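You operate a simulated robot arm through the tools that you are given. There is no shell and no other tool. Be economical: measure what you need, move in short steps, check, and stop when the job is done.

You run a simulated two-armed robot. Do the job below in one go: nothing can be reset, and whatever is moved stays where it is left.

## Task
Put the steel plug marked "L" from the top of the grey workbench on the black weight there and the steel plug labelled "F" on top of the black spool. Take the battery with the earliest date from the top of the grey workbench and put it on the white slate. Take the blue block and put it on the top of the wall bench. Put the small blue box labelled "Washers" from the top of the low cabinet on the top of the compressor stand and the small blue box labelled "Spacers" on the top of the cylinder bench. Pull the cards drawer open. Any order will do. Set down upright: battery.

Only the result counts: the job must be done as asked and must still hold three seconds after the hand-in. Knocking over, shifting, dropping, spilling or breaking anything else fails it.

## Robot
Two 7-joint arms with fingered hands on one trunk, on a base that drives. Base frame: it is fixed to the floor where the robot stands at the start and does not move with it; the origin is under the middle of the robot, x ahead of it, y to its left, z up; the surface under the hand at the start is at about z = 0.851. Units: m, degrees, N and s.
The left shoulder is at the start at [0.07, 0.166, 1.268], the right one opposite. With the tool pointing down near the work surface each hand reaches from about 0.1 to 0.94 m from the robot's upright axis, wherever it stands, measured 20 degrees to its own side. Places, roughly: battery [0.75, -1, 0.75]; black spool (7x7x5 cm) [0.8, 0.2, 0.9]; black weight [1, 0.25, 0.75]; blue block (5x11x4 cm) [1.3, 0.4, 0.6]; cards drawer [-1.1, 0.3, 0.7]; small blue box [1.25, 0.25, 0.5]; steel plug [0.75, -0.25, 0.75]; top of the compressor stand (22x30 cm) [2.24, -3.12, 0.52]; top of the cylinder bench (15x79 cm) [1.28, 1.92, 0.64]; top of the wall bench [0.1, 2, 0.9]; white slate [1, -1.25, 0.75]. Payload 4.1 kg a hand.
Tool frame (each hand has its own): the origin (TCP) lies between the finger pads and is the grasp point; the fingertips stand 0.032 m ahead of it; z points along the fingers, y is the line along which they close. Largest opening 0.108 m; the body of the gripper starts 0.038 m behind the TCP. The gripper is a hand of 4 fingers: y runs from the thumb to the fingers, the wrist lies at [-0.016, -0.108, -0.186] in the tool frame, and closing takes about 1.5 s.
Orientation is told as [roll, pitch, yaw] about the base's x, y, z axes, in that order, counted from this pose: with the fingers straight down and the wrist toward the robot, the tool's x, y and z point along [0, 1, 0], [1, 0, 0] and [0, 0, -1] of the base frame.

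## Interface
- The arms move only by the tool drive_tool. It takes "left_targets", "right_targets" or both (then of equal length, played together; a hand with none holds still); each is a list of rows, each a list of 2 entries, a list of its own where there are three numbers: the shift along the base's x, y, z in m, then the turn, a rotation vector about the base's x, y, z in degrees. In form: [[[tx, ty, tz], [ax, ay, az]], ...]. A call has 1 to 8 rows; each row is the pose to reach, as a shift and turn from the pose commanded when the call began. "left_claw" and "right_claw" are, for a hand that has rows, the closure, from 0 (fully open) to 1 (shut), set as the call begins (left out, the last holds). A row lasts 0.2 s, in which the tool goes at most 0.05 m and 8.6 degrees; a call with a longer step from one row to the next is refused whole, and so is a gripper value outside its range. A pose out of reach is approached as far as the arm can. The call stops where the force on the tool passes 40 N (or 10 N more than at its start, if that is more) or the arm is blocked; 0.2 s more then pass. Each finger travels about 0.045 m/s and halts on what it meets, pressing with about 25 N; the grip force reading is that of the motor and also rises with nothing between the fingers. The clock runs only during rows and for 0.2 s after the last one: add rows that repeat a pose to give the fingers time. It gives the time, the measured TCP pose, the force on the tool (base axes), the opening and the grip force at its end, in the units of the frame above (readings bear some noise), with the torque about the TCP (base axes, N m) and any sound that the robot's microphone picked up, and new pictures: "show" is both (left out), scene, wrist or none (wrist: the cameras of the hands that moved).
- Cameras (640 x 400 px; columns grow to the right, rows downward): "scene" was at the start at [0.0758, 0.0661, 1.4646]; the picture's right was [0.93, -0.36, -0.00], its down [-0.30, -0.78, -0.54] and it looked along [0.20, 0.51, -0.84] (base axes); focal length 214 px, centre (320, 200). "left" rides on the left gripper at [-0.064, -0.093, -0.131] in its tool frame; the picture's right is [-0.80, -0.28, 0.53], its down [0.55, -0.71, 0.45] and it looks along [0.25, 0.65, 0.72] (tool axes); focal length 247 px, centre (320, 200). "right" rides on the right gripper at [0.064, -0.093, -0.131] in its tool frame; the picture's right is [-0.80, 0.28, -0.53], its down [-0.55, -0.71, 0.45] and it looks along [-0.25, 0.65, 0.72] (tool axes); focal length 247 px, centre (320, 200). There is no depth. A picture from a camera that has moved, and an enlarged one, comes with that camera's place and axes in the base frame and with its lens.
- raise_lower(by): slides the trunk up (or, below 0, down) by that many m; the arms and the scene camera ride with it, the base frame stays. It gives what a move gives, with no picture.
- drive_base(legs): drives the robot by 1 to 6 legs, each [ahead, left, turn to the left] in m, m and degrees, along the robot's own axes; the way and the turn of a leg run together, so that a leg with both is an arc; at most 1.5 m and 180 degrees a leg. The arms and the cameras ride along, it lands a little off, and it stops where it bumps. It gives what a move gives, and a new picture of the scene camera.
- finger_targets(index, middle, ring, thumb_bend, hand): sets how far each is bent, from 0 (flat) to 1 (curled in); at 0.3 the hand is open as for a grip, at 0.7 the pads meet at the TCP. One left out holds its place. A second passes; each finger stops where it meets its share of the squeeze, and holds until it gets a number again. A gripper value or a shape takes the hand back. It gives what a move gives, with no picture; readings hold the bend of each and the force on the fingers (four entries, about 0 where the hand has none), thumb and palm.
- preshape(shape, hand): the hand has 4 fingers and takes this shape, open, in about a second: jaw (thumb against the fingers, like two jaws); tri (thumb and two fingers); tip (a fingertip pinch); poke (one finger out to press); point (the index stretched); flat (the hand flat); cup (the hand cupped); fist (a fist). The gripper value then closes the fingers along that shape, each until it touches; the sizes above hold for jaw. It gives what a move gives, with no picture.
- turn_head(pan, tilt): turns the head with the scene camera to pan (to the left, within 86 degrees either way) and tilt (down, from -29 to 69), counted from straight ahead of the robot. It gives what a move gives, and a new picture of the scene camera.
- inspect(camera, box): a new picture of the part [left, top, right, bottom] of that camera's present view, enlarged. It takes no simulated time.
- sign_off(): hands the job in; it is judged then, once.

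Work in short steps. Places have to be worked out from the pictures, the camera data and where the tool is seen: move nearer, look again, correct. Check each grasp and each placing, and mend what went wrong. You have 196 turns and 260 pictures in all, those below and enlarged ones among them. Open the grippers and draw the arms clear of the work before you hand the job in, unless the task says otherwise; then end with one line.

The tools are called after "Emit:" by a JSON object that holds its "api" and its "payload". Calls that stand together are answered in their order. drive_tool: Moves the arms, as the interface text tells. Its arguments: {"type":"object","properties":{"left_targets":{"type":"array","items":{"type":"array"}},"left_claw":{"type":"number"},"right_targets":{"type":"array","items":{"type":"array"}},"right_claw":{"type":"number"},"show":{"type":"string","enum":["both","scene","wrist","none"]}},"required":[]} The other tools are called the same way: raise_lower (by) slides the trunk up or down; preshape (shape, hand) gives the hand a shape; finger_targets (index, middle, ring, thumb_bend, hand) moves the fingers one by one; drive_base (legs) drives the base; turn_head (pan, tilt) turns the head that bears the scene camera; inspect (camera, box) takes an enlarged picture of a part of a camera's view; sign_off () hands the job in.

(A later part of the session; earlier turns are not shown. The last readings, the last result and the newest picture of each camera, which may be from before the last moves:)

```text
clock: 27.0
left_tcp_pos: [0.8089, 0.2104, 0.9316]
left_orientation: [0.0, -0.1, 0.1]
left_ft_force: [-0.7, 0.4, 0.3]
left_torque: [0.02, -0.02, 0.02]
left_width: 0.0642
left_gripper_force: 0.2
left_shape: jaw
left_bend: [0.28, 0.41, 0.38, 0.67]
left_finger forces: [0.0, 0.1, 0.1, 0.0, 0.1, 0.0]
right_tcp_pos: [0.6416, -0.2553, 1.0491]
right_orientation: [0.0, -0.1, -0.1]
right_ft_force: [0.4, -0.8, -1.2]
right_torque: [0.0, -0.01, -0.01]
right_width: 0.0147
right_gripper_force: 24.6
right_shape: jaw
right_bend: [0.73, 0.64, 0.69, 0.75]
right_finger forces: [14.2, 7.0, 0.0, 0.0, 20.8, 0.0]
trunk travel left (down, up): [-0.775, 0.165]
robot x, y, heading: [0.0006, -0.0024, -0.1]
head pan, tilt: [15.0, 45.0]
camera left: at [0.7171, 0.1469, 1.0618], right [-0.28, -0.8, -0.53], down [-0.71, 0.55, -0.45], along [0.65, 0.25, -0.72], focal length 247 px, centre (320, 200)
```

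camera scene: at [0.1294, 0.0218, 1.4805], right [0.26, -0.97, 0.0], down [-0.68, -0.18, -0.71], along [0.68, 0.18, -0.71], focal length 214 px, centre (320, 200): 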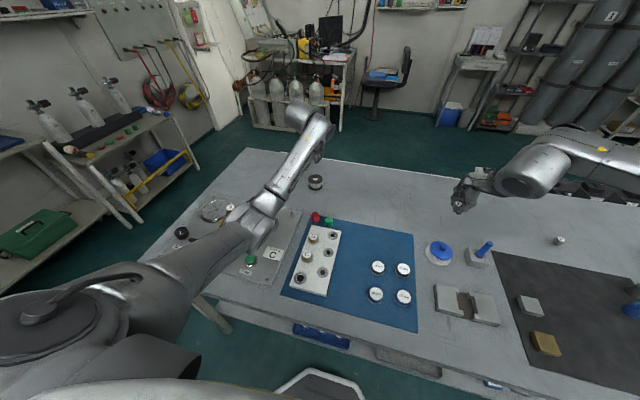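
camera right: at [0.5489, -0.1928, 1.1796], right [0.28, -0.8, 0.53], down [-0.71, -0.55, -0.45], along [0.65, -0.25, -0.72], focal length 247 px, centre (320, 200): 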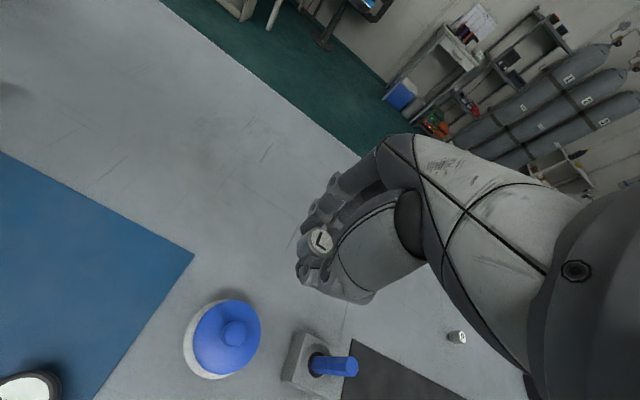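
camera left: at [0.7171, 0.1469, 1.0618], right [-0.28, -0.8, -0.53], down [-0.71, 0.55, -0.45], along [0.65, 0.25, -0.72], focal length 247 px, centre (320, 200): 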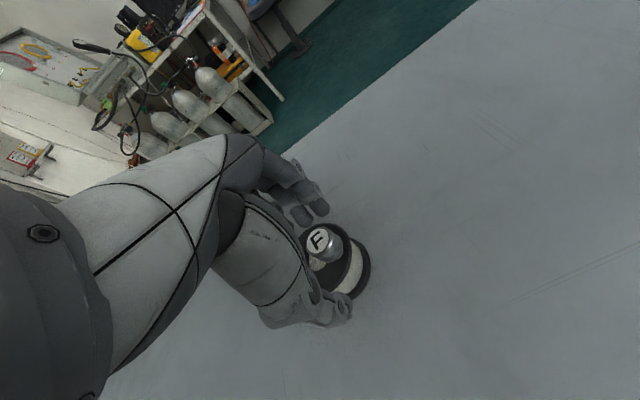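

F stands on the spool. Open a bit more and lift straight up.

Emit:
{"api": "drive_tool", "payload": {"left_targets": [[[0, 0, 0], [0, 0, 0]], [[0, 0, 0.005], [0, 0, 0]], [[0, 0, 0.03], [0, 0, 0]], [[0, 0, 0.07], [0, 0, 0]], [[0, 0, 0.11], [0, 0, 0]]], "left_claw": 0.1, "show": "wrist"}}

Emit:
{"api": "inspect", "payload": {"camera": "left", "box": [280, 200, 440, 320]}}

```text
clock: 28.2
left_tcp_pos: [0.8098, 0.2084, 1.0393]
left_orientation: [-0.1, 0.1, 0.0]
left_ft_force: [0.5, -0.4, 0.6]
left_torque: [-0.04, -0.05, 0.02]
left_width: 0.097
left_gripper_force: 0.0
left_shape: jaw
left_bend: [0.26, 0.32, 0.31, 0.44]
left_finger forces: [0.1, 0.0, 0.1, 0.1, 0.0, 0.0]
right_tcp_pos: [0.6424, -0.2544, 1.0497]
right_orientation: [0.0, 0.0, 0.0]
right_ft_force: [0.3, 0.0, -0.4]
right_torque: [0.04, 0.03, -0.01]
right_width: 0.0148
right_gripper_force: 25.0
right_shape: jaw
right_bend: [0.73, 0.64, 0.69, 0.75]
right_finger forces: [14.3, 7.0, 0.0, 0.0, 20.9, 0.0]
trunk travel left (down, up): [-0.775, 0.165]
robot x, y, heading: [-0.0025, -0.0003, 0.1]
head pan, tilt: [15.0, 45.0]
camera left: at [0.7175, 0.1449, 1.1705], right [-0.28, -0.8, -0.53], down [-0.71, 0.55, -0.45], along [0.65, 0.25, -0.72], focal length 247 px, centre (320, 200)
```

left: 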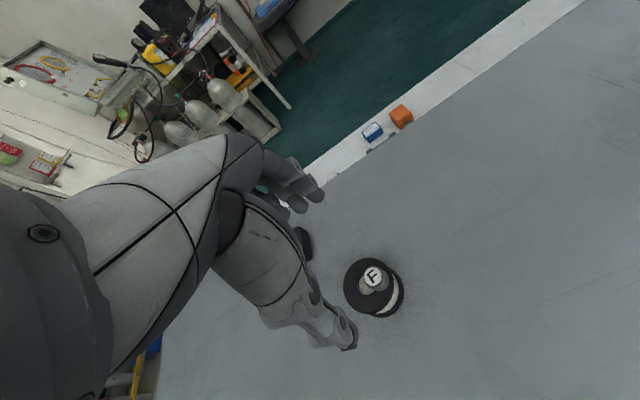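

```text
3.33 times, centred on (360, 260) of left
camera zoom: at [0.7175, 0.1449, 1.1705], right [-0.28, -0.8, -0.53], down [-0.71, 0.55, -0.45], along [0.65, 0.25, -0.72], focal length 823 px, centre (187, 0)
```

zoom: 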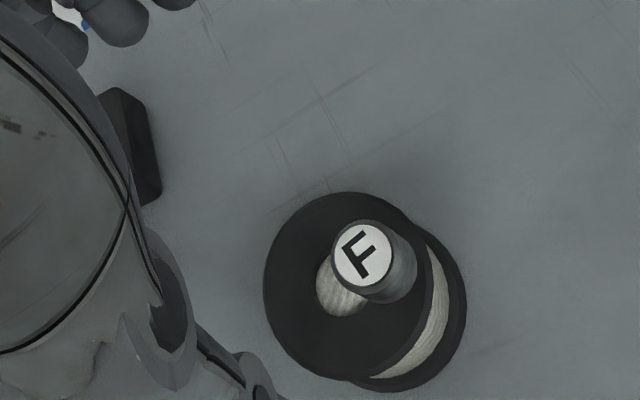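

F sits stably on the spool. Next I draw the left hand back and raise the right, then strafe the base left so the weight (≈0.935,0.33) lies before the right shoulder.

Emit:
{"api": "drive_tool", "payload": {"left_targets": [[[-0.03, 0.01, 0.03], [0, 0, 0]], [[-0.07, 0.03, 0.05], [0, 0, 0]], [[-0.11, 0.05, 0.07], [0, 0, 0]], [[-0.15, 0.07, 0.09], [0, 0, 0]], [[-0.19, 0.09, 0.11], [0, 0, 0]], [[-0.22, 0.12, 0.13], [0, 0, 0]]], "right_targets": [[[0, 0, 0.02], [0, 0, 0]], [[0, 0, 0.04], [0, 0, 0]], [[0, 0, 0.06], [0, 0, 0]], [[0, 0, 0.08], [0, 0, 0]], [[0, 0, 0.1], [0, 0, 0]], [[0, 0, 0.12], [0, 0, 0]]], "show": "none"}}

Emit:
{"api": "drive_base", "payload": {"legs": [[0, 0.42, 0]]}}

```text
clock: 29.6
left_tcp_pos: [0.5875, 0.3304, 1.1699]
left_orientation: [0.0, -0.1, -0.1]
left_ft_force: [-1.1, 0.5, 0.4]
left_torque: [0.01, -0.02, 0.0]
left_width: 0.0969
left_gripper_force: 0.0
left_shape: jaw
left_bend: [0.26, 0.32, 0.31, 0.44]
left_finger forces: [0.0, 0.0, 0.0, 0.0, 0.0, 0.0]
right_tcp_pos: [0.6392, -0.2537, 1.1721]
right_orientation: [0.0, -0.1, 0.0]
right_ft_force: [-0.4, -1.1, -0.2]
right_torque: [-0.04, 0.0, 0.01]
right_width: 0.0147
right_gripper_force: 24.8
right_shape: jaw
right_bend: [0.73, 0.64, 0.69, 0.75]
right_finger forces: [14.5, 7.2, 0.1, 0.0, 21.0, 0.1]
trunk travel left (down, up): [-0.775, 0.165]
robot x, y, heading: [-0.0017, 0.0003, -0.0]
head pan, tilt: [15.0, 45.0]
```

```text
clock: 32.2
left_tcp_pos: [0.5864, 0.7619, 1.1694]
left_orientation: [-0.1, 0.0, 0.2]
left_ft_force: [0.0, -0.3, 0.3]
left_torque: [-0.01, -0.01, -0.02]
left_width: 0.0971
left_gripper_force: 0.0
left_shape: jaw
left_bend: [0.26, 0.32, 0.31, 0.44]
left_finger forces: [0.1, 0.0, 0.0, 0.1, 0.0, 0.0]
right_tcp_pos: [0.6401, 0.1764, 1.1703]
right_orientation: [-0.1, -0.1, 0.2]
right_ft_force: [0.2, -0.1, -0.4]
right_torque: [0.02, -0.04, 0.0]
right_width: 0.0147
right_gripper_force: 24.9
right_shape: jaw
right_bend: [0.73, 0.64, 0.69, 0.75]
right_finger forces: [14.4, 7.2, 0.1, 0.1, 21.0, 0.0]
trunk travel left (down, up): [-0.775, 0.165]
robot x, y, heading: [-0.0031, 0.4289, 0.1]
head pan, tilt: [15.0, 45.0]
camera scene: at [0.1285, 0.4512, 1.4805], right [0.26, -0.97, 0.0], down [-0.68, -0.18, -0.71], along [0.68, 0.19, -0.71], focal length 214 px, centre (320, 200)
```

scene: 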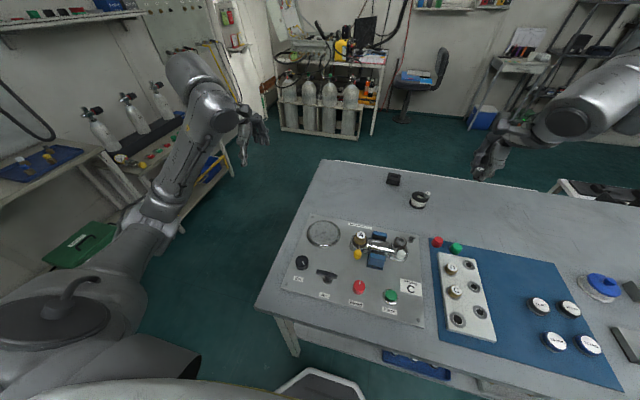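

Base moved. Now I send the right hand with L toward the weight at height 1.1.

Emit:
{"api": "drive_tool", "payload": {"right_targets": [[[0.035, 0.026, 0], [0, 0, 0]], [[0.07, 0.052, -0.01], [0, 0, 0]], [[0.105, 0.078, -0.02], [0, 0, 0]], [[0.14, 0.104, -0.04], [0, 0, 0]], [[0.175, 0.13, -0.06], [0, 0, 0]], [[0.21, 0.152, -0.08], [0, 0, 0]]], "show": "wrist"}}

```text
clock: 33.6
left_tcp_pos: [0.588, 0.7632, 1.1691]
left_orientation: [-0.1, 0.1, 0.2]
left_ft_force: [1.0, 0.7, -0.6]
left_torque: [-0.01, 0.02, -0.05]
left_width: 0.0972
left_gripper_force: 0.0
left_shape: jaw
left_bend: [0.26, 0.32, 0.31, 0.44]
left_finger forces: [0.0, 0.0, 0.0, 0.0, 0.1, 0.0]
right_tcp_pos: [0.8517, 0.3297, 1.0883]
right_orientation: [-0.1, 0.0, 0.2]
right_ft_force: [0.8, 0.1, -0.2]
right_torque: [0.01, -0.01, -0.01]
right_width: 0.0146
right_gripper_force: 24.9
right_shape: jaw
right_bend: [0.73, 0.64, 0.69, 0.75]
right_finger forces: [14.7, 7.5, 0.0, 0.1, 20.9, 0.0]
trunk travel left (down, up): [-0.775, 0.165]
robot x, y, heading: [0.0003, 0.4307, 0.5]
head pan, tilt: [15.0, 45.0]
camera right: at [0.7596, 0.3944, 1.2193], right [0.29, -0.8, 0.53], down [-0.7, -0.55, -0.45], along [0.65, -0.25, -0.72], focal length 247 px, centre (320, 200)
```

right: 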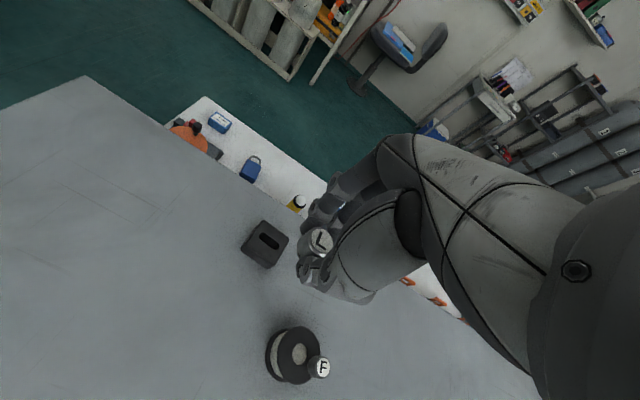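

Good view of the weight and the low cabinet behind. I enlarge both.

Emit:
{"api": "inspect", "payload": {"camera": "right", "box": [160, 80, 340, 220]}}

Emit:
{"api": "inspect", "payload": {"camera": "right", "box": [220, 200, 350, 281]}}

```text
2.86 times, centred on (250, 150) of right
camera zoom: at [0.7596, 0.3944, 1.2193], right [0.29, -0.8, 0.53], down [-0.7, -0.55, -0.45], along [0.65, -0.25, -0.72], focal length 706 px, centre (520, 343)
```

zoom: 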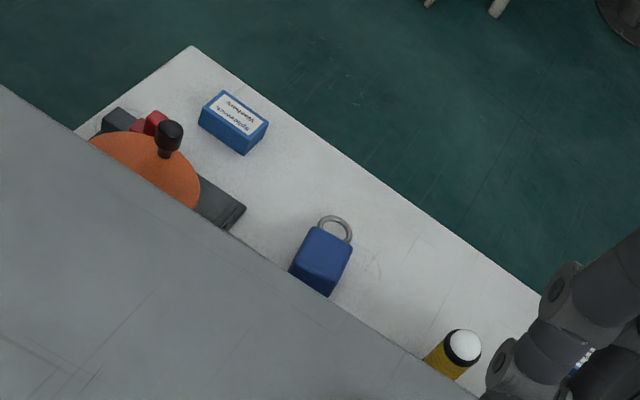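

```text
4.92 times, centred on (285, 240) of right
camera zoom: at [0.7596, 0.3944, 1.2193], right [0.29, -0.8, 0.53], down [-0.7, -0.55, -0.45], along [0.65, -0.25, -0.72], focal length 1216 px, centre (492, 1)
```

zoom: 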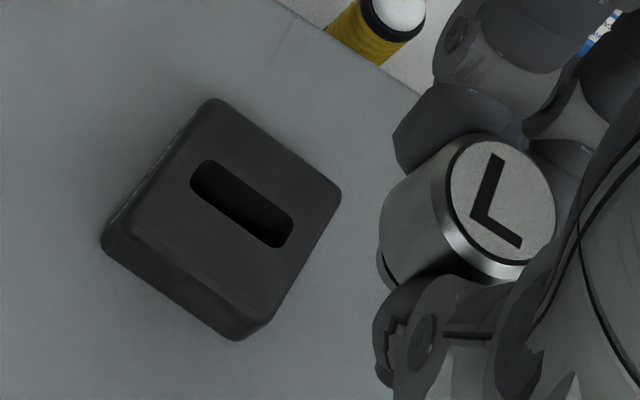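

The weight is a block with a narrow slot, centre ≈(0.935,0.328). I move the plug above it, z≈1.0, checking the reach.

Emit:
{"api": "drive_tool", "payload": {"right_targets": [[[0.035, 0, -0.03], [0, 0, 0]], [[0.07, -0.002, -0.06], [0, 0, 0]], [[0.078, -0.002, -0.09], [0, 0, 0]]], "show": "wrist"}}

```text
clock: 34.4
left_tcp_pos: [0.5866, 0.7601, 1.1719]
left_orientation: [0.0, 0.0, 0.1]
left_ft_force: [-0.2, 0.4, 0.1]
left_torque: [0.01, -0.04, -0.01]
left_width: 0.0971
left_gripper_force: 0.0
left_shape: jaw
left_bend: [0.26, 0.32, 0.31, 0.44]
left_finger forces: [0.0, 0.0, 0.1, 0.1, 0.1, 0.0]
right_tcp_pos: [0.9015, 0.3249, 1.018]
right_orientation: [0.0, -0.1, -0.2]
right_ft_force: [-0.2, 0.3, 0.0]
right_torque: [0.03, -0.01, -0.01]
right_width: 0.0149
right_gripper_force: 25.0
right_shape: jaw
right_bend: [0.73, 0.64, 0.69, 0.75]
right_finger forces: [14.9, 7.5, 0.0, 0.0, 20.7, 0.0]
right hand out of reach, approached as far as the arm can: row 2, 3
trunk travel left (down, up): [-0.775, 0.165]
robot x, y, heading: [0.0001, 0.4297, 0.2]
head pan, tilt: [15.0, 45.0]
camera right: at [0.8084, 0.389, 1.1484], right [0.28, -0.8, 0.53], down [-0.71, -0.55, -0.45], along [0.65, -0.25, -0.72], focal length 247 px, centre (320, 200)
```

right: 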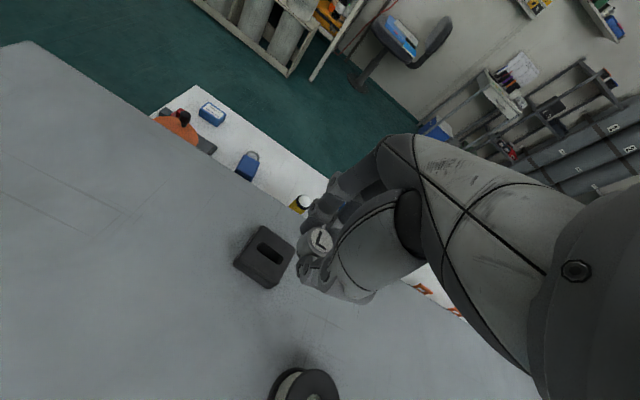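

Short by ~3 cm. I raise the hand, then slide the trunk down 0.15 so the shoulder is at the height of the wrist, which adds reach.

Emit:
{"api": "drive_tool", "payload": {"right_targets": [[[-0.01, 0, 0.04], [0, 0, 0]], [[-0.02, 0, 0.08], [0, 0, 0]], [[-0.03, 0, 0.12], [0, 0, 0]], [[-0.03, 0, 0.15], [0, 0, 0]]], "show": "none"}}

Emit:
{"api": "raise_lower", "payload": {"by": -0.15}}

```text
clock: 35.4
left_tcp_pos: [0.5865, 0.762, 1.1705]
left_orientation: [0.1, 0.0, 0.3]
left_ft_force: [0.1, 0.4, -0.5]
left_torque: [-0.01, -0.02, -0.03]
left_width: 0.0972
left_gripper_force: 0.0
left_shape: jaw
left_bend: [0.26, 0.32, 0.31, 0.44]
left_finger forces: [0.1, 0.1, 0.0, 0.0, 0.1, 0.0]
right_tcp_pos: [0.8733, 0.3261, 1.1675]
right_orientation: [-0.1, 0.0, 0.2]
right_ft_force: [-0.5, 0.8, 0.5]
right_torque: [-0.03, -0.01, -0.02]
right_width: 0.0147
right_gripper_force: 25.1
right_shape: jaw
right_bend: [0.73, 0.64, 0.69, 0.75]
right_finger forces: [14.9, 7.7, 0.0, 0.0, 20.6, 0.1]
trunk travel left (down, up): [-0.775, 0.165]
robot x, y, heading: [-0.004, 0.4298, 0.3]
head pan, tilt: [15.0, 45.0]
```

```text
clock: 37.2
left_tcp_pos: [0.5869, 0.7628, 1.0198]
left_orientation: [0.0, 0.0, 0.2]
left_ft_force: [0.7, 0.4, -0.2]
left_torque: [0.02, 0.01, 0.01]
left_width: 0.0971
left_gripper_force: 0.0
left_shape: jaw
left_bend: [0.26, 0.32, 0.31, 0.44]
left_finger forces: [0.0, 0.1, 0.0, 0.0, 0.0, 0.0]
right_tcp_pos: [0.8726, 0.3269, 1.0158]
right_orientation: [0.1, 0.0, 0.1]
right_ft_force: [-0.3, -0.8, -0.1]
right_torque: [0.01, 0.01, 0.0]
right_width: 0.0148
right_gripper_force: 25.4
right_shape: jaw
right_bend: [0.73, 0.64, 0.69, 0.75]
right_finger forces: [15.0, 7.6, 0.0, 0.1, 20.6, 0.1]
trunk travel left (down, up): [-0.625, 0.315]
robot x, y, heading: [-0.0028, 0.4282, 0.3]
head pan, tilt: [15.0, 45.0]
```

Now forward to x≈0.93 at z≈0.97.

Emit:
{"api": "drive_tool", "payload": {"right_targets": [[[0.03, 0.001, -0.02], [0, 0, 0]], [[0.057, 0.001, -0.045], [0, 0, 0]]], "show": "wrist"}}

```text
clock: 37.8
left_tcp_pos: [0.5872, 0.7624, 1.0207]
left_orientation: [0.0, 0.1, 0.1]
left_ft_force: [0.1, -0.2, 0.4]
left_torque: [-0.02, 0.01, 0.0]
left_width: 0.0974
left_gripper_force: 0.2
left_shape: jaw
left_bend: [0.26, 0.32, 0.31, 0.44]
left_finger forces: [0.0, 0.1, 0.0, 0.0, 0.0, 0.0]
right_tcp_pos: [0.9052, 0.3297, 0.9693]
right_orientation: [-0.1, -0.2, -0.6]
right_ft_force: [0.2, -0.2, -0.4]
right_torque: [0.03, 0.01, 0.0]
right_width: 0.0146
right_gripper_force: 25.4
right_shape: jaw
right_bend: [0.73, 0.64, 0.69, 0.75]
right_finger forces: [14.9, 7.7, 0.1, 0.0, 20.5, 0.0]
right hand out of reach, approached as far as the arm can: row 2
trunk travel left (down, up): [-0.625, 0.315]
robot x, y, heading: [0.0027, 0.4301, 0.3]
head pan, tilt: [15.0, 45.0]
camera right: at [0.8137, 0.3958, 1.0994], right [0.27, -0.8, 0.53], down [-0.71, -0.54, -0.45], along [0.65, -0.26, -0.72], focal length 247 px, centre (320, 200)
```

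right: 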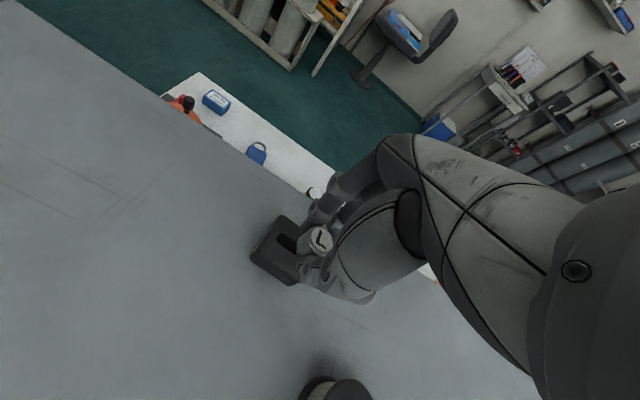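

Still short. Better to work from the bench's left end (y≈0.7), from where weight and low cabinet are close. I retract the right hand, raise the trunk, and drive round.

Emit:
{"api": "drive_tool", "payload": {"right_targets": [[[-0.02, 0, 0.045], [0, 0, 0]], [[-0.06, -0.02, 0.07], [0, 0, 0]], [[-0.1, -0.04, 0.09], [0, 0, 0]], [[-0.14, -0.06, 0.1], [0, 0, 0]], [[-0.18, -0.08, 0.1], [0, 0, 0]], [[-0.22, -0.1, 0.1], [0, 0, 0]], [[-0.26, -0.12, 0.1], [0, 0, 0]], [[-0.3, -0.12, 0.1], [0, 0, 0]]], "left_targets": [[[0, 0, 0], [0, 0, 0]], [[0, 0, 0], [0, 0, 0]], [[-0.02, -0.02, 0.02], [0, 0, 0]], [[-0.04, -0.04, 0.04], [0, 0, 0]], [[-0.04, -0.06, 0.06], [0, 0, 0]], [[-0.04, -0.08, 0.06], [0, 0, 0]], [[-0.04, -0.1, 0.06], [0, 0, 0]], [[-0.04, -0.1, 0.06], [0, 0, 0]]], "show": "none"}}

Emit:
{"api": "raise_lower", "payload": {"by": 0.15}}

Emit:
{"api": "turn_head", "payload": {"pan": 60, "tilt": 45}}

```text
refused: row 2 steps farther than a row can; nothing moved
```

```text
clock: 39.5
left_tcp_pos: [0.5872, 0.7626, 1.1691]
left_orientation: [0.0, 0.0, 0.2]
left_ft_force: [0.8, 0.3, 0.6]
left_torque: [0.0, 0.04, 0.02]
left_width: 0.0969
left_gripper_force: 0.0
left_shape: jaw
left_bend: [0.26, 0.32, 0.31, 0.44]
left_finger forces: [0.0, 0.1, 0.0, 0.0, 0.0, 0.1]
right_tcp_pos: [0.9062, 0.3328, 1.1186]
right_orientation: [-0.1, -0.1, -0.5]
right_ft_force: [1.5, -0.1, -0.2]
right_torque: [-0.02, 0.01, 0.02]
right_width: 0.0148
right_gripper_force: 25.2
right_shape: jaw
right_bend: [0.73, 0.64, 0.69, 0.75]
right_finger forces: [14.9, 7.7, 0.1, 0.0, 20.6, 0.0]
trunk travel left (down, up): [-0.775, 0.165]
robot x, y, heading: [-0.0006, 0.4332, 0.2]
head pan, tilt: [15.0, 45.0]
```

```text
clock: 40.6
left_tcp_pos: [0.5884, 0.7626, 1.1703]
left_orientation: [0.0, 0.0, 0.3]
left_ft_force: [-0.2, 0.0, 0.4]
left_torque: [0.01, -0.02, 0.04]
left_width: 0.0973
left_gripper_force: 0.1
left_shape: jaw
left_bend: [0.26, 0.32, 0.31, 0.44]
left_finger forces: [0.1, 0.1, 0.1, 0.0, 0.0, 0.0]
right_tcp_pos: [0.9056, 0.3319, 1.1183]
right_orientation: [-0.1, -0.1, -0.6]
right_ft_force: [-0.6, -0.2, -0.3]
right_torque: [-0.02, 0.0, 0.0]
right_width: 0.0144
right_gripper_force: 25.2
right_shape: jaw
right_bend: [0.73, 0.64, 0.69, 0.75]
right_finger forces: [14.9, 7.7, 0.1, 0.1, 20.6, 0.0]
trunk travel left (down, up): [-0.775, 0.165]
robot x, y, heading: [0.0018, 0.4283, 0.1]
head pan, tilt: [60.0, 45.0]
camera scene: at [0.0907, 0.5012, 1.4805], right [0.87, -0.5, 0.0], down [-0.35, -0.61, -0.71], along [0.35, 0.61, -0.71], focal length 214 px, centre (320, 200)
```

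scene: 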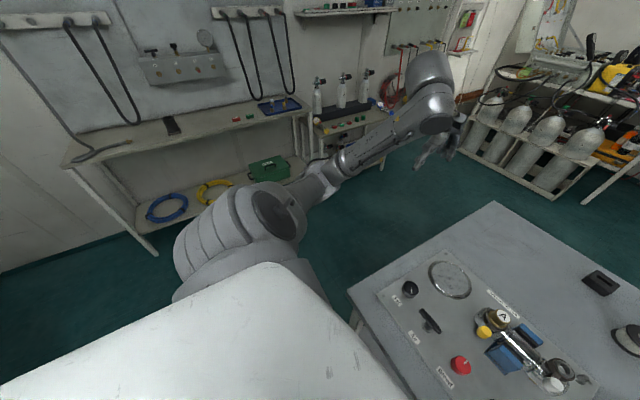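

Path on the left is clear (wall bench front at y≈1.7). Retract the hands with smaller steps.

Emit:
{"api": "drive_tool", "payload": {"right_targets": [[[-0.04, -0.01, 0.01], [0, 0, 0]], [[-0.08, -0.02, 0.02], [0, 0, 0]], [[-0.12, -0.04, 0.03], [0, 0, 0]], [[-0.16, -0.06, 0.04], [0, 0, 0]], [[-0.2, -0.08, 0.05], [0, 0, 0]], [[-0.24, -0.1, 0.06], [0, 0, 0]], [[-0.28, -0.12, 0.06], [0, 0, 0]], [[-0.32, -0.13, 0.06], [0, 0, 0]]], "show": "none"}}

Emit:
{"api": "drive_base", "payload": {"legs": [[0, 0.67, 0]]}}

```text
clock: 42.4
left_tcp_pos: [0.586, 0.7619, 1.1703]
left_orientation: [0.0, -0.1, 0.1]
left_ft_force: [0.0, 0.3, -0.2]
left_torque: [0.0, 0.02, 0.03]
left_width: 0.0972
left_gripper_force: 0.1
left_shape: jaw
left_bend: [0.26, 0.32, 0.31, 0.44]
left_finger forces: [0.1, 0.0, 0.0, 0.0, 0.0, 0.0]
right_tcp_pos: [0.5853, 0.2015, 1.1812]
right_orientation: [-0.1, -0.1, -0.5]
right_ft_force: [0.1, -0.7, -0.8]
right_torque: [-0.02, -0.03, -0.05]
right_width: 0.0147
right_gripper_force: 24.9
right_shape: jaw
right_bend: [0.73, 0.64, 0.69, 0.75]
right_finger forces: [15.0, 8.2, 0.1, 0.1, 20.3, 0.0]
trunk travel left (down, up): [-0.775, 0.165]
robot x, y, heading: [-0.0002, 0.4315, 0.3]
head pan, tilt: [60.0, 45.0]
```

```text
clock: 46.2
left_tcp_pos: [0.58, 1.4426, 1.1703]
left_orientation: [0.0, 0.0, 0.6]
left_ft_force: [-0.4, -0.2, -0.6]
left_torque: [0.0, 0.0, 0.01]
left_width: 0.0971
left_gripper_force: 0.1
left_shape: jaw
left_bend: [0.26, 0.32, 0.31, 0.44]
left_finger forces: [0.1, 0.1, 0.1, 0.0, 0.0, 0.0]
right_tcp_pos: [0.5835, 0.8807, 1.1797]
right_orientation: [-0.1, -0.1, -0.1]
right_ft_force: [0.1, 0.0, 0.1]
right_torque: [0.02, 0.0, 0.0]
right_width: 0.0146
right_gripper_force: 25.3
right_shape: jaw
right_bend: [0.73, 0.64, 0.69, 0.75]
right_finger forces: [15.0, 8.1, 0.0, 0.0, 20.3, 0.1]
trunk travel left (down, up): [-0.775, 0.165]
robot x, y, heading: [-0.0015, 1.107, 0.5]
head pan, tilt: [60.0, 45.0]
camera scene: at [0.0855, 1.1779, 1.4805], right [0.87, -0.49, 0.0], down [-0.35, -0.62, -0.71], along [0.35, 0.62, -0.71], focal length 214 px, centre (320, 200)
```

scene: 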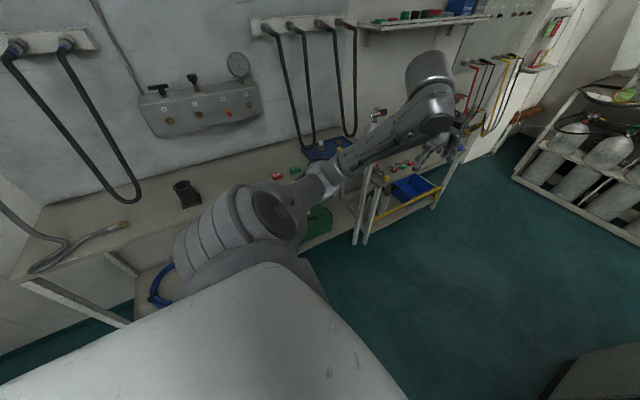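

Clear. Drive ahead 1.0 m along the left end of the bench, then turn right 90°.

Emit:
{"api": "drive_base", "payload": {"legs": [[1.0, 0, 0], [0, 0, -90]]}}

Emit:
{"api": "turn_head", "payload": {"pan": 15, "tilt": 50}}

```text
clock: 55.2
left_tcp_pos: [1.3316, 0.5246, 1.1707]
left_orientation: [-0.1, -0.1, -89.7]
left_ft_force: [-0.7, 0.1, 0.1]
left_torque: [-0.01, 0.02, -0.02]
left_width: 0.0971
left_gripper_force: 0.0
left_shape: jaw
left_bend: [0.26, 0.32, 0.31, 0.44]
left_finger forces: [0.1, 0.1, 0.0, 0.1, 0.0, 0.0]
right_tcp_pos: [0.7691, 0.5226, 1.1797]
right_orientation: [-0.1, -0.1, -90.4]
right_ft_force: [0.5, -0.5, -1.5]
right_torque: [-0.03, 0.04, -0.01]
right_width: 0.0145
right_gripper_force: 25.2
right_shape: jaw
right_bend: [0.73, 0.64, 0.69, 0.75]
right_finger forces: [15.0, 8.2, 0.0, 0.0, 20.1, 0.1]
trunk travel left (down, up): [-0.775, 0.165]
robot x, y, heading: [0.9979, 1.1118, -89.7]
head pan, tilt: [60.0, 45.0]
camera scene: at [1.0684, 1.0217, 1.4805], right [-0.5, -0.87, 0.0], down [-0.61, 0.35, -0.71], along [0.61, -0.35, -0.71], focal length 214 px, centre (320, 200)
```

scene: 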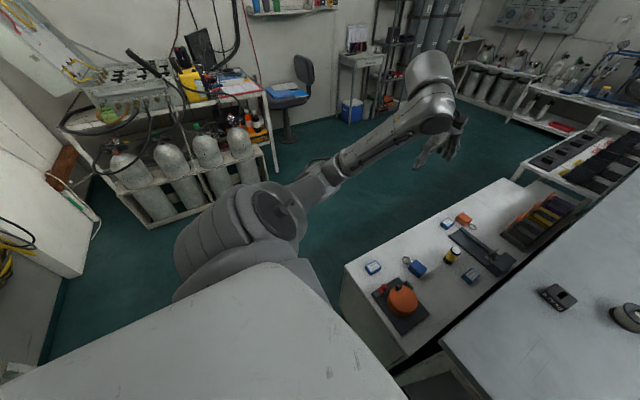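

```text
clock: 56.3
left_tcp_pos: [1.3314, 0.5246, 1.1692]
left_orientation: [-0.1, 0.0, -89.7]
left_ft_force: [-0.1, 0.9, 0.2]
left_torque: [0.0, -0.03, 0.03]
left_width: 0.0973
left_gripper_force: 0.1
left_shape: jaw
left_bend: [0.26, 0.32, 0.31, 0.44]
left_finger forces: [0.0, 0.0, 0.0, 0.1, 0.0, 0.0]
right_tcp_pos: [0.7696, 0.5253, 1.1797]
right_orientation: [-0.1, 0.0, -90.5]
right_ft_force: [-0.4, 0.5, -0.4]
right_torque: [-0.04, 0.02, 0.01]
right_width: 0.0145
right_gripper_force: 25.2
right_shape: jaw
right_bend: [0.73, 0.64, 0.69, 0.75]
right_finger forces: [14.9, 8.2, 0.1, 0.0, 20.0, 0.1]
trunk travel left (down, up): [-0.775, 0.165]
robot x, y, heading: [0.9965, 1.1136, -89.7]
head pan, tilt: [15.0, 50.0]
camera scene: at [1.0181, 0.9878, 1.4736], right [-0.96, -0.26, 0.0], down [-0.2, 0.74, -0.64], along [0.17, -0.62, -0.77], focal length 214 px, centre (320, 200)
```

scene: 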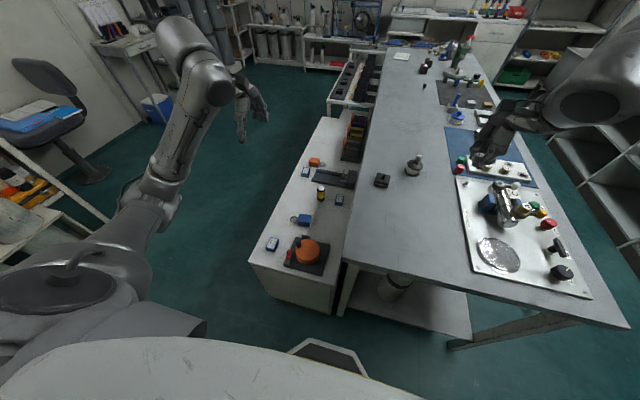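

Excellent view of low cabinet and bench. Zoom on the cabinet.

Emit:
{"api": "inspect", "payload": {"camera": "scene", "box": [250, 150, 370, 280]}}

Emit:
{"api": "inspect", "payload": {"camera": "left", "box": [0, 0, 640, 400]}}

```text
3.08 times, centred on (310, 215) of scene
camera zoom: at [1.0181, 0.9878, 1.4736], right [-0.96, -0.26, 0.0], down [-0.2, 0.74, -0.64], along [0.17, -0.62, -0.77], focal length 660 px, centre (351, 154)
```

zoom: 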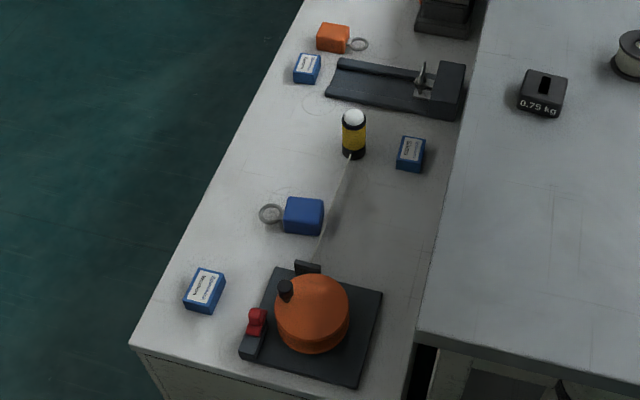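

```text
1.00 times, centred on (320, 200) of left (not enlarged: the box is as wide or as high as the picture)
camera zoom: at [1.2669, 0.6167, 1.3011], right [-0.8, 0.28, -0.53], down [0.55, 0.71, -0.45], along [0.25, -0.65, -0.72], focal length 247 px, centre (320, 200)
```

zoom: 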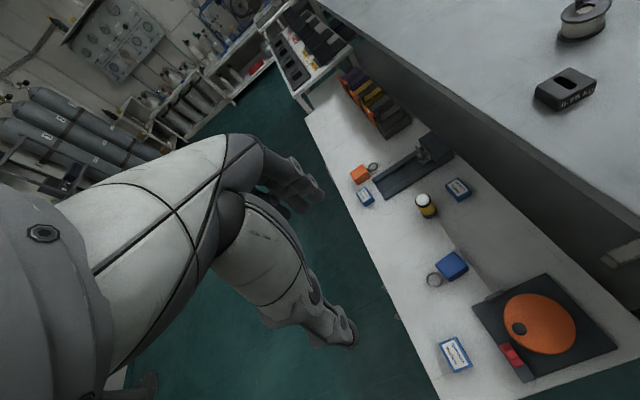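

Three small blue boxes and a blue block with a ring. Read the labels.

Emit:
{"api": "inspect", "payload": {"camera": "left", "box": [425, 325, 485, 380]}}

Emit:
{"api": "inspect", "payload": {"camera": "left", "box": [430, 165, 490, 210]}}

Emit:
{"api": "inspect", "payload": {"camera": "left", "box": [335, 180, 395, 215]}}

```text
7.27 times, centred on (455, 352) of left
camera zoom: at [1.2669, 0.6167, 1.3011], right [-0.8, 0.28, -0.53], down [0.55, 0.71, -0.45], along [0.25, -0.65, -0.72], focal length 1796 px, centre (-662, -909)
```

zoom: 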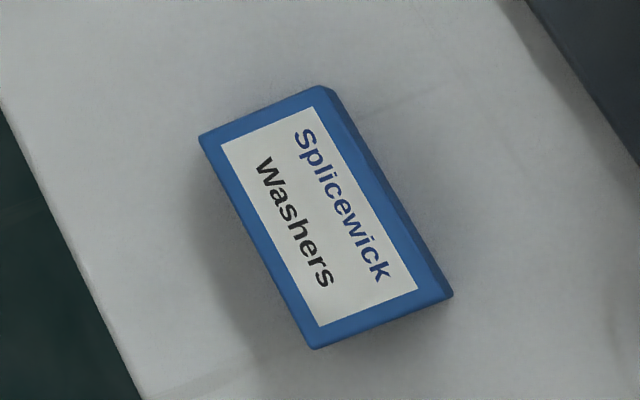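

```text
8.89 times, centred on (460, 188) of left
camera zoom: at [1.2669, 0.6167, 1.3011], right [-0.8, 0.28, -0.53], down [0.55, 0.71, -0.45], along [0.25, -0.65, -0.72], focal length 2195 px, centre (-924, 311)
```

zoom: 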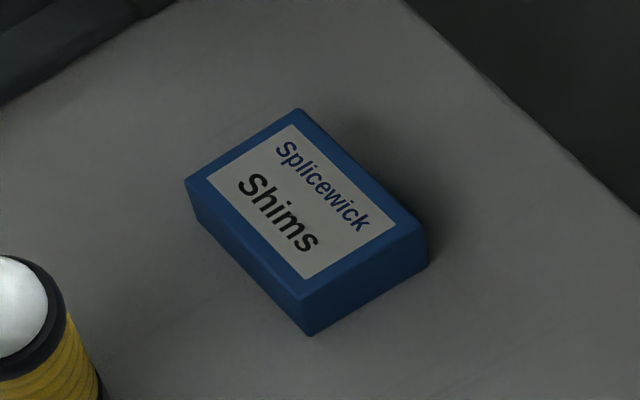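

```text
10.67 times, centred on (365, 198) of left
camera zoom: at [1.2669, 0.6167, 1.3011], right [-0.8, 0.28, -0.53], down [0.55, 0.71, -0.45], along [0.25, -0.65, -0.72], focal length 2634 px, centre (-160, 227)
```

zoom: 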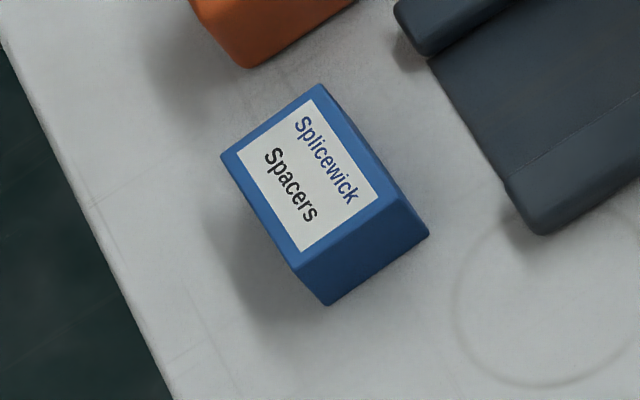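

Labels read: Washers near, Spacers far. First place L: weight at ≈(0.938,0.334). Move the right hand above it.

Emit:
{"api": "drive_tool", "payload": {"right_targets": [[[0.028, -0.031, -0.02], [0, 0, 0]], [[0.056, -0.062, -0.04], [0, 0, 0]], [[0.084, -0.093, -0.06], [0, 0, 0]], [[0.112, -0.124, -0.08], [0, 0, 0]], [[0.14, -0.155, -0.1], [0, 0, 0]], [[0.168, -0.186, -0.12], [0, 0, 0]]], "show": "wrist"}}

Emit:
{"api": "inspect", "payload": {"camera": "right", "box": [240, 190, 380, 290]}}

```text
clock: 57.7
left_tcp_pos: [1.3327, 0.523, 1.1689]
left_orientation: [-0.1, 0.1, -89.8]
left_ft_force: [0.1, 0.5, 0.6]
left_torque: [0.01, 0.04, 0.01]
left_width: 0.097
left_gripper_force: 0.0
left_shape: jaw
left_bend: [0.26, 0.32, 0.31, 0.44]
left_finger forces: [0.1, 0.1, 0.0, 0.1, 0.0, 0.0]
right_tcp_pos: [0.9387, 0.3375, 1.0585]
right_orientation: [-0.2, 0.0, -90.5]
right_ft_force: [0.6, 0.5, 0.1]
right_torque: [0.03, 0.03, 0.0]
right_width: 0.0144
right_gripper_force: 24.8
right_shape: jaw
right_bend: [0.73, 0.64, 0.69, 0.75]
right_finger forces: [15.1, 8.4, 0.0, 0.0, 20.0, 0.1]
trunk travel left (down, up): [-0.775, 0.165]
robot x, y, heading: [0.9963, 1.1097, -89.8]
head pan, tilt: [15.0, 50.0]
camera right: at [1.0039, 0.4292, 1.1889], right [-0.8, -0.28, 0.54], down [-0.55, 0.71, -0.45], along [-0.26, -0.65, -0.72], focal length 247 px, centre (320, 200)
```

right: 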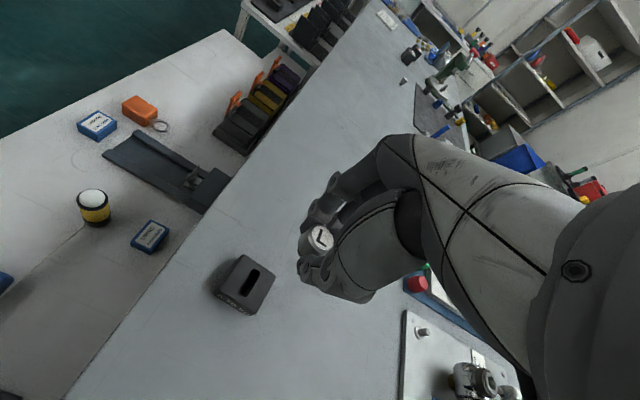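

```text
4.00 times, centred on (310, 240) of right
camera zoom: at [1.0039, 0.4292, 1.1889], right [-0.8, -0.28, 0.54], down [-0.55, 0.71, -0.45], along [-0.26, -0.65, -0.72], focal length 988 px, centre (360, 40)
```

zoom: 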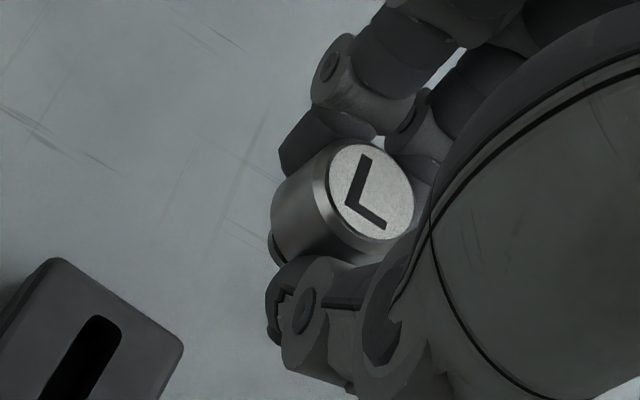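

Weight centre refined to ≈(0.940,0.328). Lower to just above it.

Emit:
{"api": "drive_tool", "payload": {"right_targets": [[[0.001, -0.004, -0.045], [0, 0, 0]], [[0.001, -0.004, -0.09], [0, 0, 0]], [[0.001, -0.004, -0.12], [0, 0, 0]]], "show": "none"}}

Emit:
{"api": "inspect", "payload": {"camera": "right", "box": [240, 190, 400, 290]}}

Emit:
{"api": "inspect", "payload": {"camera": "scene", "box": [340, 120, 480, 210]}}

```text
clock: 58.5
left_tcp_pos: [1.3304, 0.5246, 1.169]
left_orientation: [0.0, -0.1, -89.6]
left_ft_force: [-0.3, -0.1, 0.5]
left_torque: [0.0, 0.03, -0.01]
left_width: 0.0968
left_gripper_force: 0.1
left_shape: jaw
left_bend: [0.26, 0.32, 0.31, 0.44]
left_finger forces: [0.0, 0.0, 0.0, 0.0, 0.0, 0.0]
right_tcp_pos: [0.9383, 0.3349, 0.938]
right_orientation: [0.0, -0.1, -90.4]
right_ft_force: [-0.2, -0.8, -0.5]
right_torque: [0.0, -0.01, 0.0]
right_width: 0.0145
right_gripper_force: 25.2
right_shape: jaw
right_bend: [0.73, 0.64, 0.69, 0.75]
right_finger forces: [15.2, 8.5, 0.1, 0.1, 20.0, 0.0]
trunk travel left (down, up): [-0.775, 0.165]
robot x, y, heading: [0.9979, 1.111, -89.7]
head pan, tilt: [15.0, 50.0]
```

```text
4.00 times, centred on (320, 240) of right
camera zoom: at [1.0033, 0.4272, 1.0691], right [-0.8, -0.28, 0.53], down [-0.55, 0.71, -0.45], along [-0.25, -0.65, -0.72], focal length 988 px, centre (320, 40)
```

zoom: 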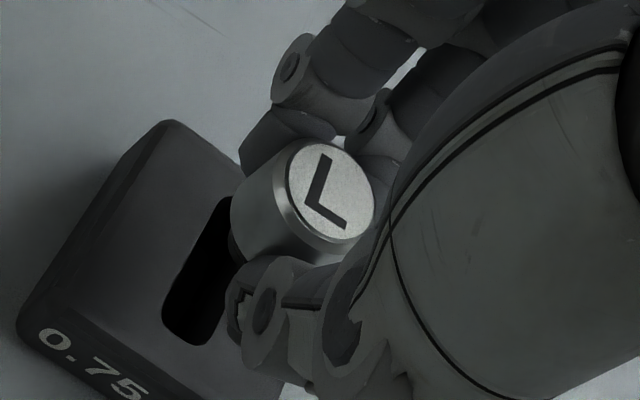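

```text
4.44 times, centred on (410, 165) of scene
camera zoom: at [1.0177, 0.9878, 1.4737], right [-0.96, -0.26, 0.0], down [-0.2, 0.74, -0.64], along [0.17, -0.62, -0.77], focal length 953 px, centre (-80, 356)
```

zoom: 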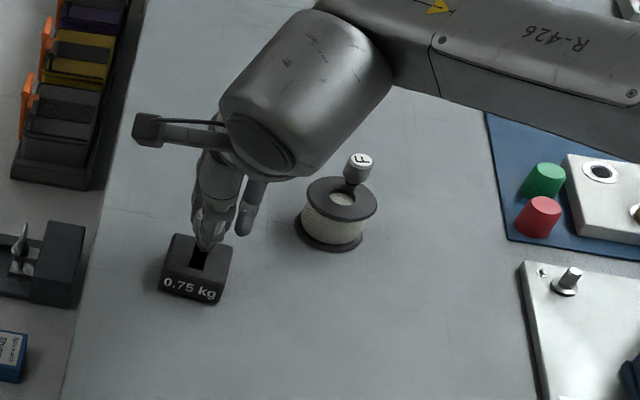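

The plug is aligned over the slot's middle. Lower in small steps to contact.

Emit:
{"api": "drive_tool", "payload": {"right_targets": [[[0.001, -0.001, -0.003], [0, 0, 0]], [[0.001, -0.001, -0.006], [0, 0, 0]], [[0.001, -0.001, -0.009], [0, 0, 0]]], "show": "none"}}

Emit:
{"api": "inspect", "payload": {"camera": "right", "box": [240, 190, 400, 290]}}

```text
clock: 59.3
left_tcp_pos: [1.3326, 0.5253, 1.17]
left_orientation: [0.0, 0.0, -89.7]
left_ft_force: [0.7, -0.4, 0.5]
left_torque: [0.02, -0.03, 0.01]
left_width: 0.0972
left_gripper_force: 0.0
left_shape: jaw
left_bend: [0.26, 0.32, 0.31, 0.44]
left_finger forces: [0.1, 0.0, 0.0, 0.1, 0.0, 0.0]
right_tcp_pos: [0.9399, 0.334, 0.9309]
right_orientation: [-0.1, -0.1, -90.5]
right_ft_force: [0.3, -0.3, 0.5]
right_torque: [-0.01, 0.02, 0.03]
right_width: 0.0144
right_gripper_force: 24.8
right_shape: jaw
right_bend: [0.73, 0.64, 0.69, 0.75]
right_finger forces: [15.2, 8.6, 0.0, 0.0, 20.0, 0.0]
trunk travel left (down, up): [-0.775, 0.165]
robot x, y, heading: [0.9979, 1.1105, -89.7]
head pan, tilt: [15.0, 50.0]
```

```text
4.00 times, centred on (320, 240) of right
camera zoom: at [1.0047, 0.426, 1.0613], right [-0.8, -0.28, 0.53], down [-0.55, 0.71, -0.45], along [-0.25, -0.65, -0.72], focal length 988 px, centre (320, 40)
```

zoom: 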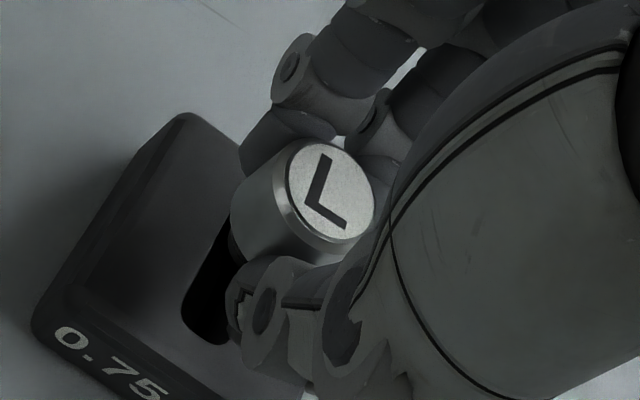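

Emit:
{"api": "drive_tool", "payload": {"right_targets": [[[0, 0, -0.003], [0, 0, 0]], [[0, 0, -0.006], [0, 0, 0]]], "show": "none"}}

Emit:
{"api": "inspect", "payload": {"camera": "right", "box": [240, 190, 400, 290]}}

```text
clock: 59.9
left_tcp_pos: [1.3325, 0.5234, 1.1696]
left_orientation: [0.0, 0.0, -89.7]
left_ft_force: [-0.5, -0.9, -0.2]
left_torque: [0.0, -0.02, 0.02]
left_width: 0.0971
left_gripper_force: 0.1
left_shape: jaw
left_bend: [0.26, 0.32, 0.31, 0.44]
left_finger forces: [0.0, 0.0, 0.1, 0.0, 0.0, 0.0]
right_tcp_pos: [0.9388, 0.3328, 0.924]
right_orientation: [-0.2, 0.0, -90.4]
right_ft_force: [-0.1, 0.1, 0.1]
right_torque: [-0.02, -0.02, 0.05]
right_width: 0.0145
right_gripper_force: 24.8
right_shape: jaw
right_bend: [0.73, 0.64, 0.69, 0.75]
right_finger forces: [15.3, 8.6, 0.1, 0.0, 19.9, 0.1]
trunk travel left (down, up): [-0.775, 0.165]
robot x, y, heading: [0.9959, 1.1102, -89.7]
head pan, tilt: [15.0, 50.0]
```

```text
4.00 times, centred on (320, 240) of right
camera zoom: at [1.0044, 0.4253, 1.0553], right [-0.8, -0.28, 0.53], down [-0.55, 0.71, -0.45], along [-0.26, -0.65, -0.72], focal length 988 px, centre (320, 40)
```

zoom: 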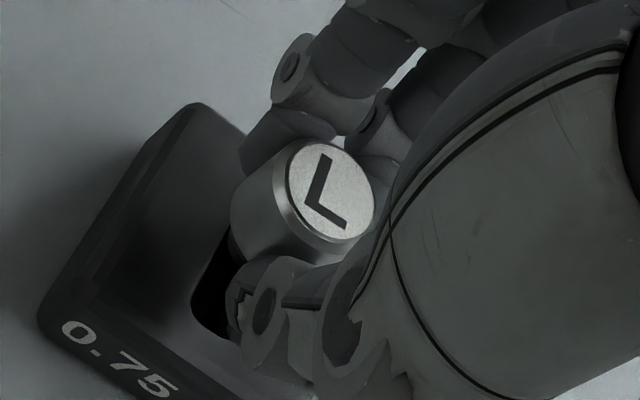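

Still free; the plug seems ~4 mm to the -x side of the slot. Shift +x 4 mm and keep lowering.

Emit:
{"api": "drive_tool", "payload": {"right_targets": [[[0.004, 0, 0], [0, 0, 0]], [[0.004, 0, -0.003], [0, 0, 0]], [[0.004, 0, -0.006], [0, 0, 0]]], "show": "none"}}

Emit:
{"api": "inspect", "payload": {"camera": "right", "box": [240, 190, 400, 290]}}

```text
clock: 60.7
left_tcp_pos: [1.3302, 0.5253, 1.1696]
left_orientation: [-0.1, 0.0, -89.6]
left_ft_force: [-0.7, 0.6, 0.3]
left_torque: [-0.01, 0.0, -0.02]
left_width: 0.0969
left_gripper_force: 0.1
left_shape: jaw
left_bend: [0.26, 0.32, 0.31, 0.44]
left_finger forces: [0.0, 0.0, 0.1, 0.1, 0.0, 0.1]
right_tcp_pos: [0.9447, 0.3334, 0.9201]
right_orientation: [-0.1, -0.1, -90.5]
right_ft_force: [0.5, 0.6, -0.3]
right_torque: [0.02, 0.0, -0.02]
right_width: 0.0143
right_gripper_force: 25.0
right_shape: jaw
right_bend: [0.73, 0.64, 0.69, 0.75]
right_finger forces: [15.3, 8.6, 0.1, 0.0, 20.0, 0.1]
trunk travel left (down, up): [-0.775, 0.165]
robot x, y, heading: [0.9942, 1.1115, -89.7]
head pan, tilt: [15.0, 50.0]
```

```text
4.00 times, centred on (320, 240) of right
camera zoom: at [1.0083, 0.4249, 1.0499], right [-0.8, -0.28, 0.53], down [-0.55, 0.71, -0.45], along [-0.25, -0.65, -0.72], focal length 988 px, centre (320, 40)
```

zoom: 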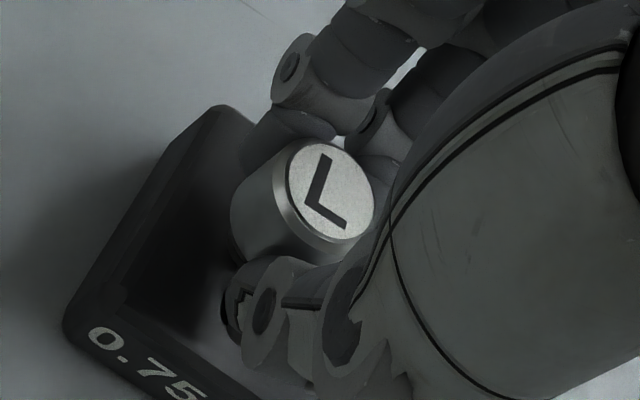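

Slot is now covered. Continue down to contact.

Emit:
{"api": "drive_tool", "payload": {"right_targets": [[[0, 0, -0.002], [0, 0, 0]], [[0, 0, -0.004], [0, 0, 0]], [[0, 0, -0.006], [0, 0, 0]]], "show": "none"}}

```text
clock: 61.5
left_tcp_pos: [1.3312, 0.5257, 1.172]
left_orientation: [-0.1, -0.1, -89.7]
left_ft_force: [0.2, -0.5, 0.1]
left_torque: [-0.01, 0.0, 0.02]
left_width: 0.0971
left_gripper_force: 0.2
left_shape: jaw
left_bend: [0.26, 0.32, 0.31, 0.44]
left_finger forces: [0.1, 0.1, 0.0, 0.0, 0.1, 0.0]
right_tcp_pos: [0.944, 0.334, 0.9161]
right_orientation: [-0.1, -0.3, -90.4]
right_ft_force: [-1.7, -2.7, 13.8]
right_torque: [-0.2, 0.01, -0.03]
right_width: 0.0151
right_gripper_force: 25.0
right_shape: jaw
right_bend: [0.73, 0.64, 0.69, 0.76]
right_finger forces: [16.5, 10.6, 0.0, 0.0, 22.0, 0.0]
trunk travel left (down, up): [-0.775, 0.165]
robot x, y, heading: [0.995, 1.1123, -89.6]
head pan, tilt: [15.0, 50.0]
```

Contact at 13.8 N. Back off 2 mm and open.

Emit:
{"api": "drive_tool", "payload": {"right_targets": [[[0, 0, 0.003], [0, 0, 0]], [[0, 0, 0.003], [0, 0, 0]], [[0, 0, 0.003], [0, 0, 0]], [[0, 0, 0.003], [0, 0, 0]], [[0, 0, 0.003], [0, 0, 0]], [[0, 0, 0.003], [0, 0, 0]]], "right_claw": 0.3, "show": "wrist"}}

```text
clock: 62.9
left_tcp_pos: [1.3325, 0.5252, 1.1687]
left_orientation: [0.0, 0.0, -89.6]
left_ft_force: [0.7, 0.3, 0.2]
left_torque: [-0.04, 0.0, 0.01]
left_width: 0.0971
left_gripper_force: 0.0
left_shape: jaw
left_bend: [0.26, 0.32, 0.31, 0.44]
left_finger forces: [0.0, 0.0, 0.0, 0.0, 0.1, 0.0]
right_tcp_pos: [0.9427, 0.3331, 0.9164]
right_orientation: [0.0, -0.1, -90.4]
right_ft_force: [-0.3, 0.2, -0.1]
right_torque: [0.02, -0.01, -0.03]
right_width: 0.0753
right_gripper_force: 0.1
right_shape: jaw
right_bend: [0.27, 0.38, 0.35, 0.61]
right_finger forces: [0.1, 0.0, 0.0, 0.1, 0.0, 0.1]
trunk travel left (down, up): [-0.775, 0.165]
robot x, y, heading: [0.9965, 1.1111, -89.6]
head pan, tilt: [15.0, 50.0]
camera right: at [1.0082, 0.4253, 1.0464], right [-0.8, -0.28, 0.53], down [-0.55, 0.71, -0.45], along [-0.26, -0.65, -0.72], focal length 247 px, centre (320, 200)
```

right: 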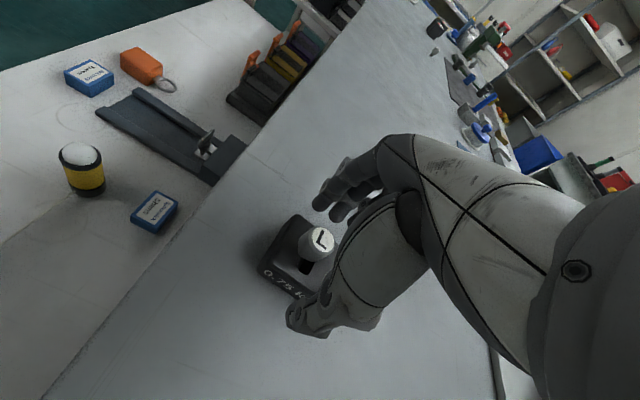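

L stands on the weight. Lift the right hand straight up and withdraw it toward the robot's right.

Emit:
{"api": "drive_tool", "payload": {"right_targets": [[[0, 0, 0.01], [0, 0, 0]], [[0, 0, 0.05], [0, 0, 0]], [[0, 0, 0.1], [0, 0, 0]], [[0, 0, 0.15], [0, 0, 0]], [[-0.02, 0.04, 0.17], [0, 0, 0]], [[-0.05, 0.08, 0.18], [0, 0, 0]], [[-0.08, 0.12, 0.18], [0, 0, 0]], [[-0.11, 0.15, 0.18], [0, 0, 0]]], "right_claw": 0, "show": "wrist"}}

Emit:
{"api": "inspect", "payload": {"camera": "scene", "box": [240, 140, 460, 290]}}

```text
refused: row 6 steps farther than a row can; nothing moved
```

```text
2.67 times, centred on (350, 215) of scene
camera zoom: at [1.0182, 0.9878, 1.4736], right [-0.96, -0.26, 0.0], down [-0.2, 0.74, -0.64], along [0.17, -0.62, -0.77], focal length 572 px, centre (240, 160)
```

zoom: 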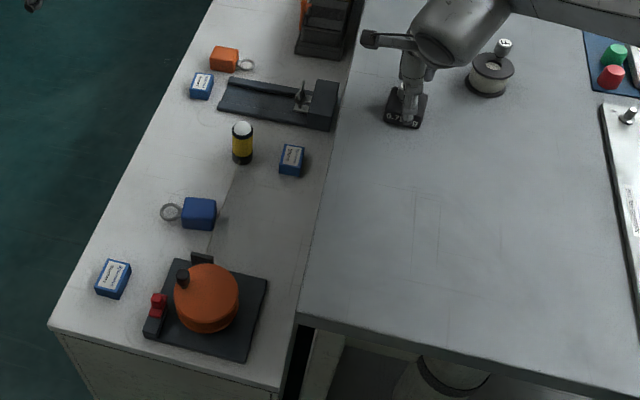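

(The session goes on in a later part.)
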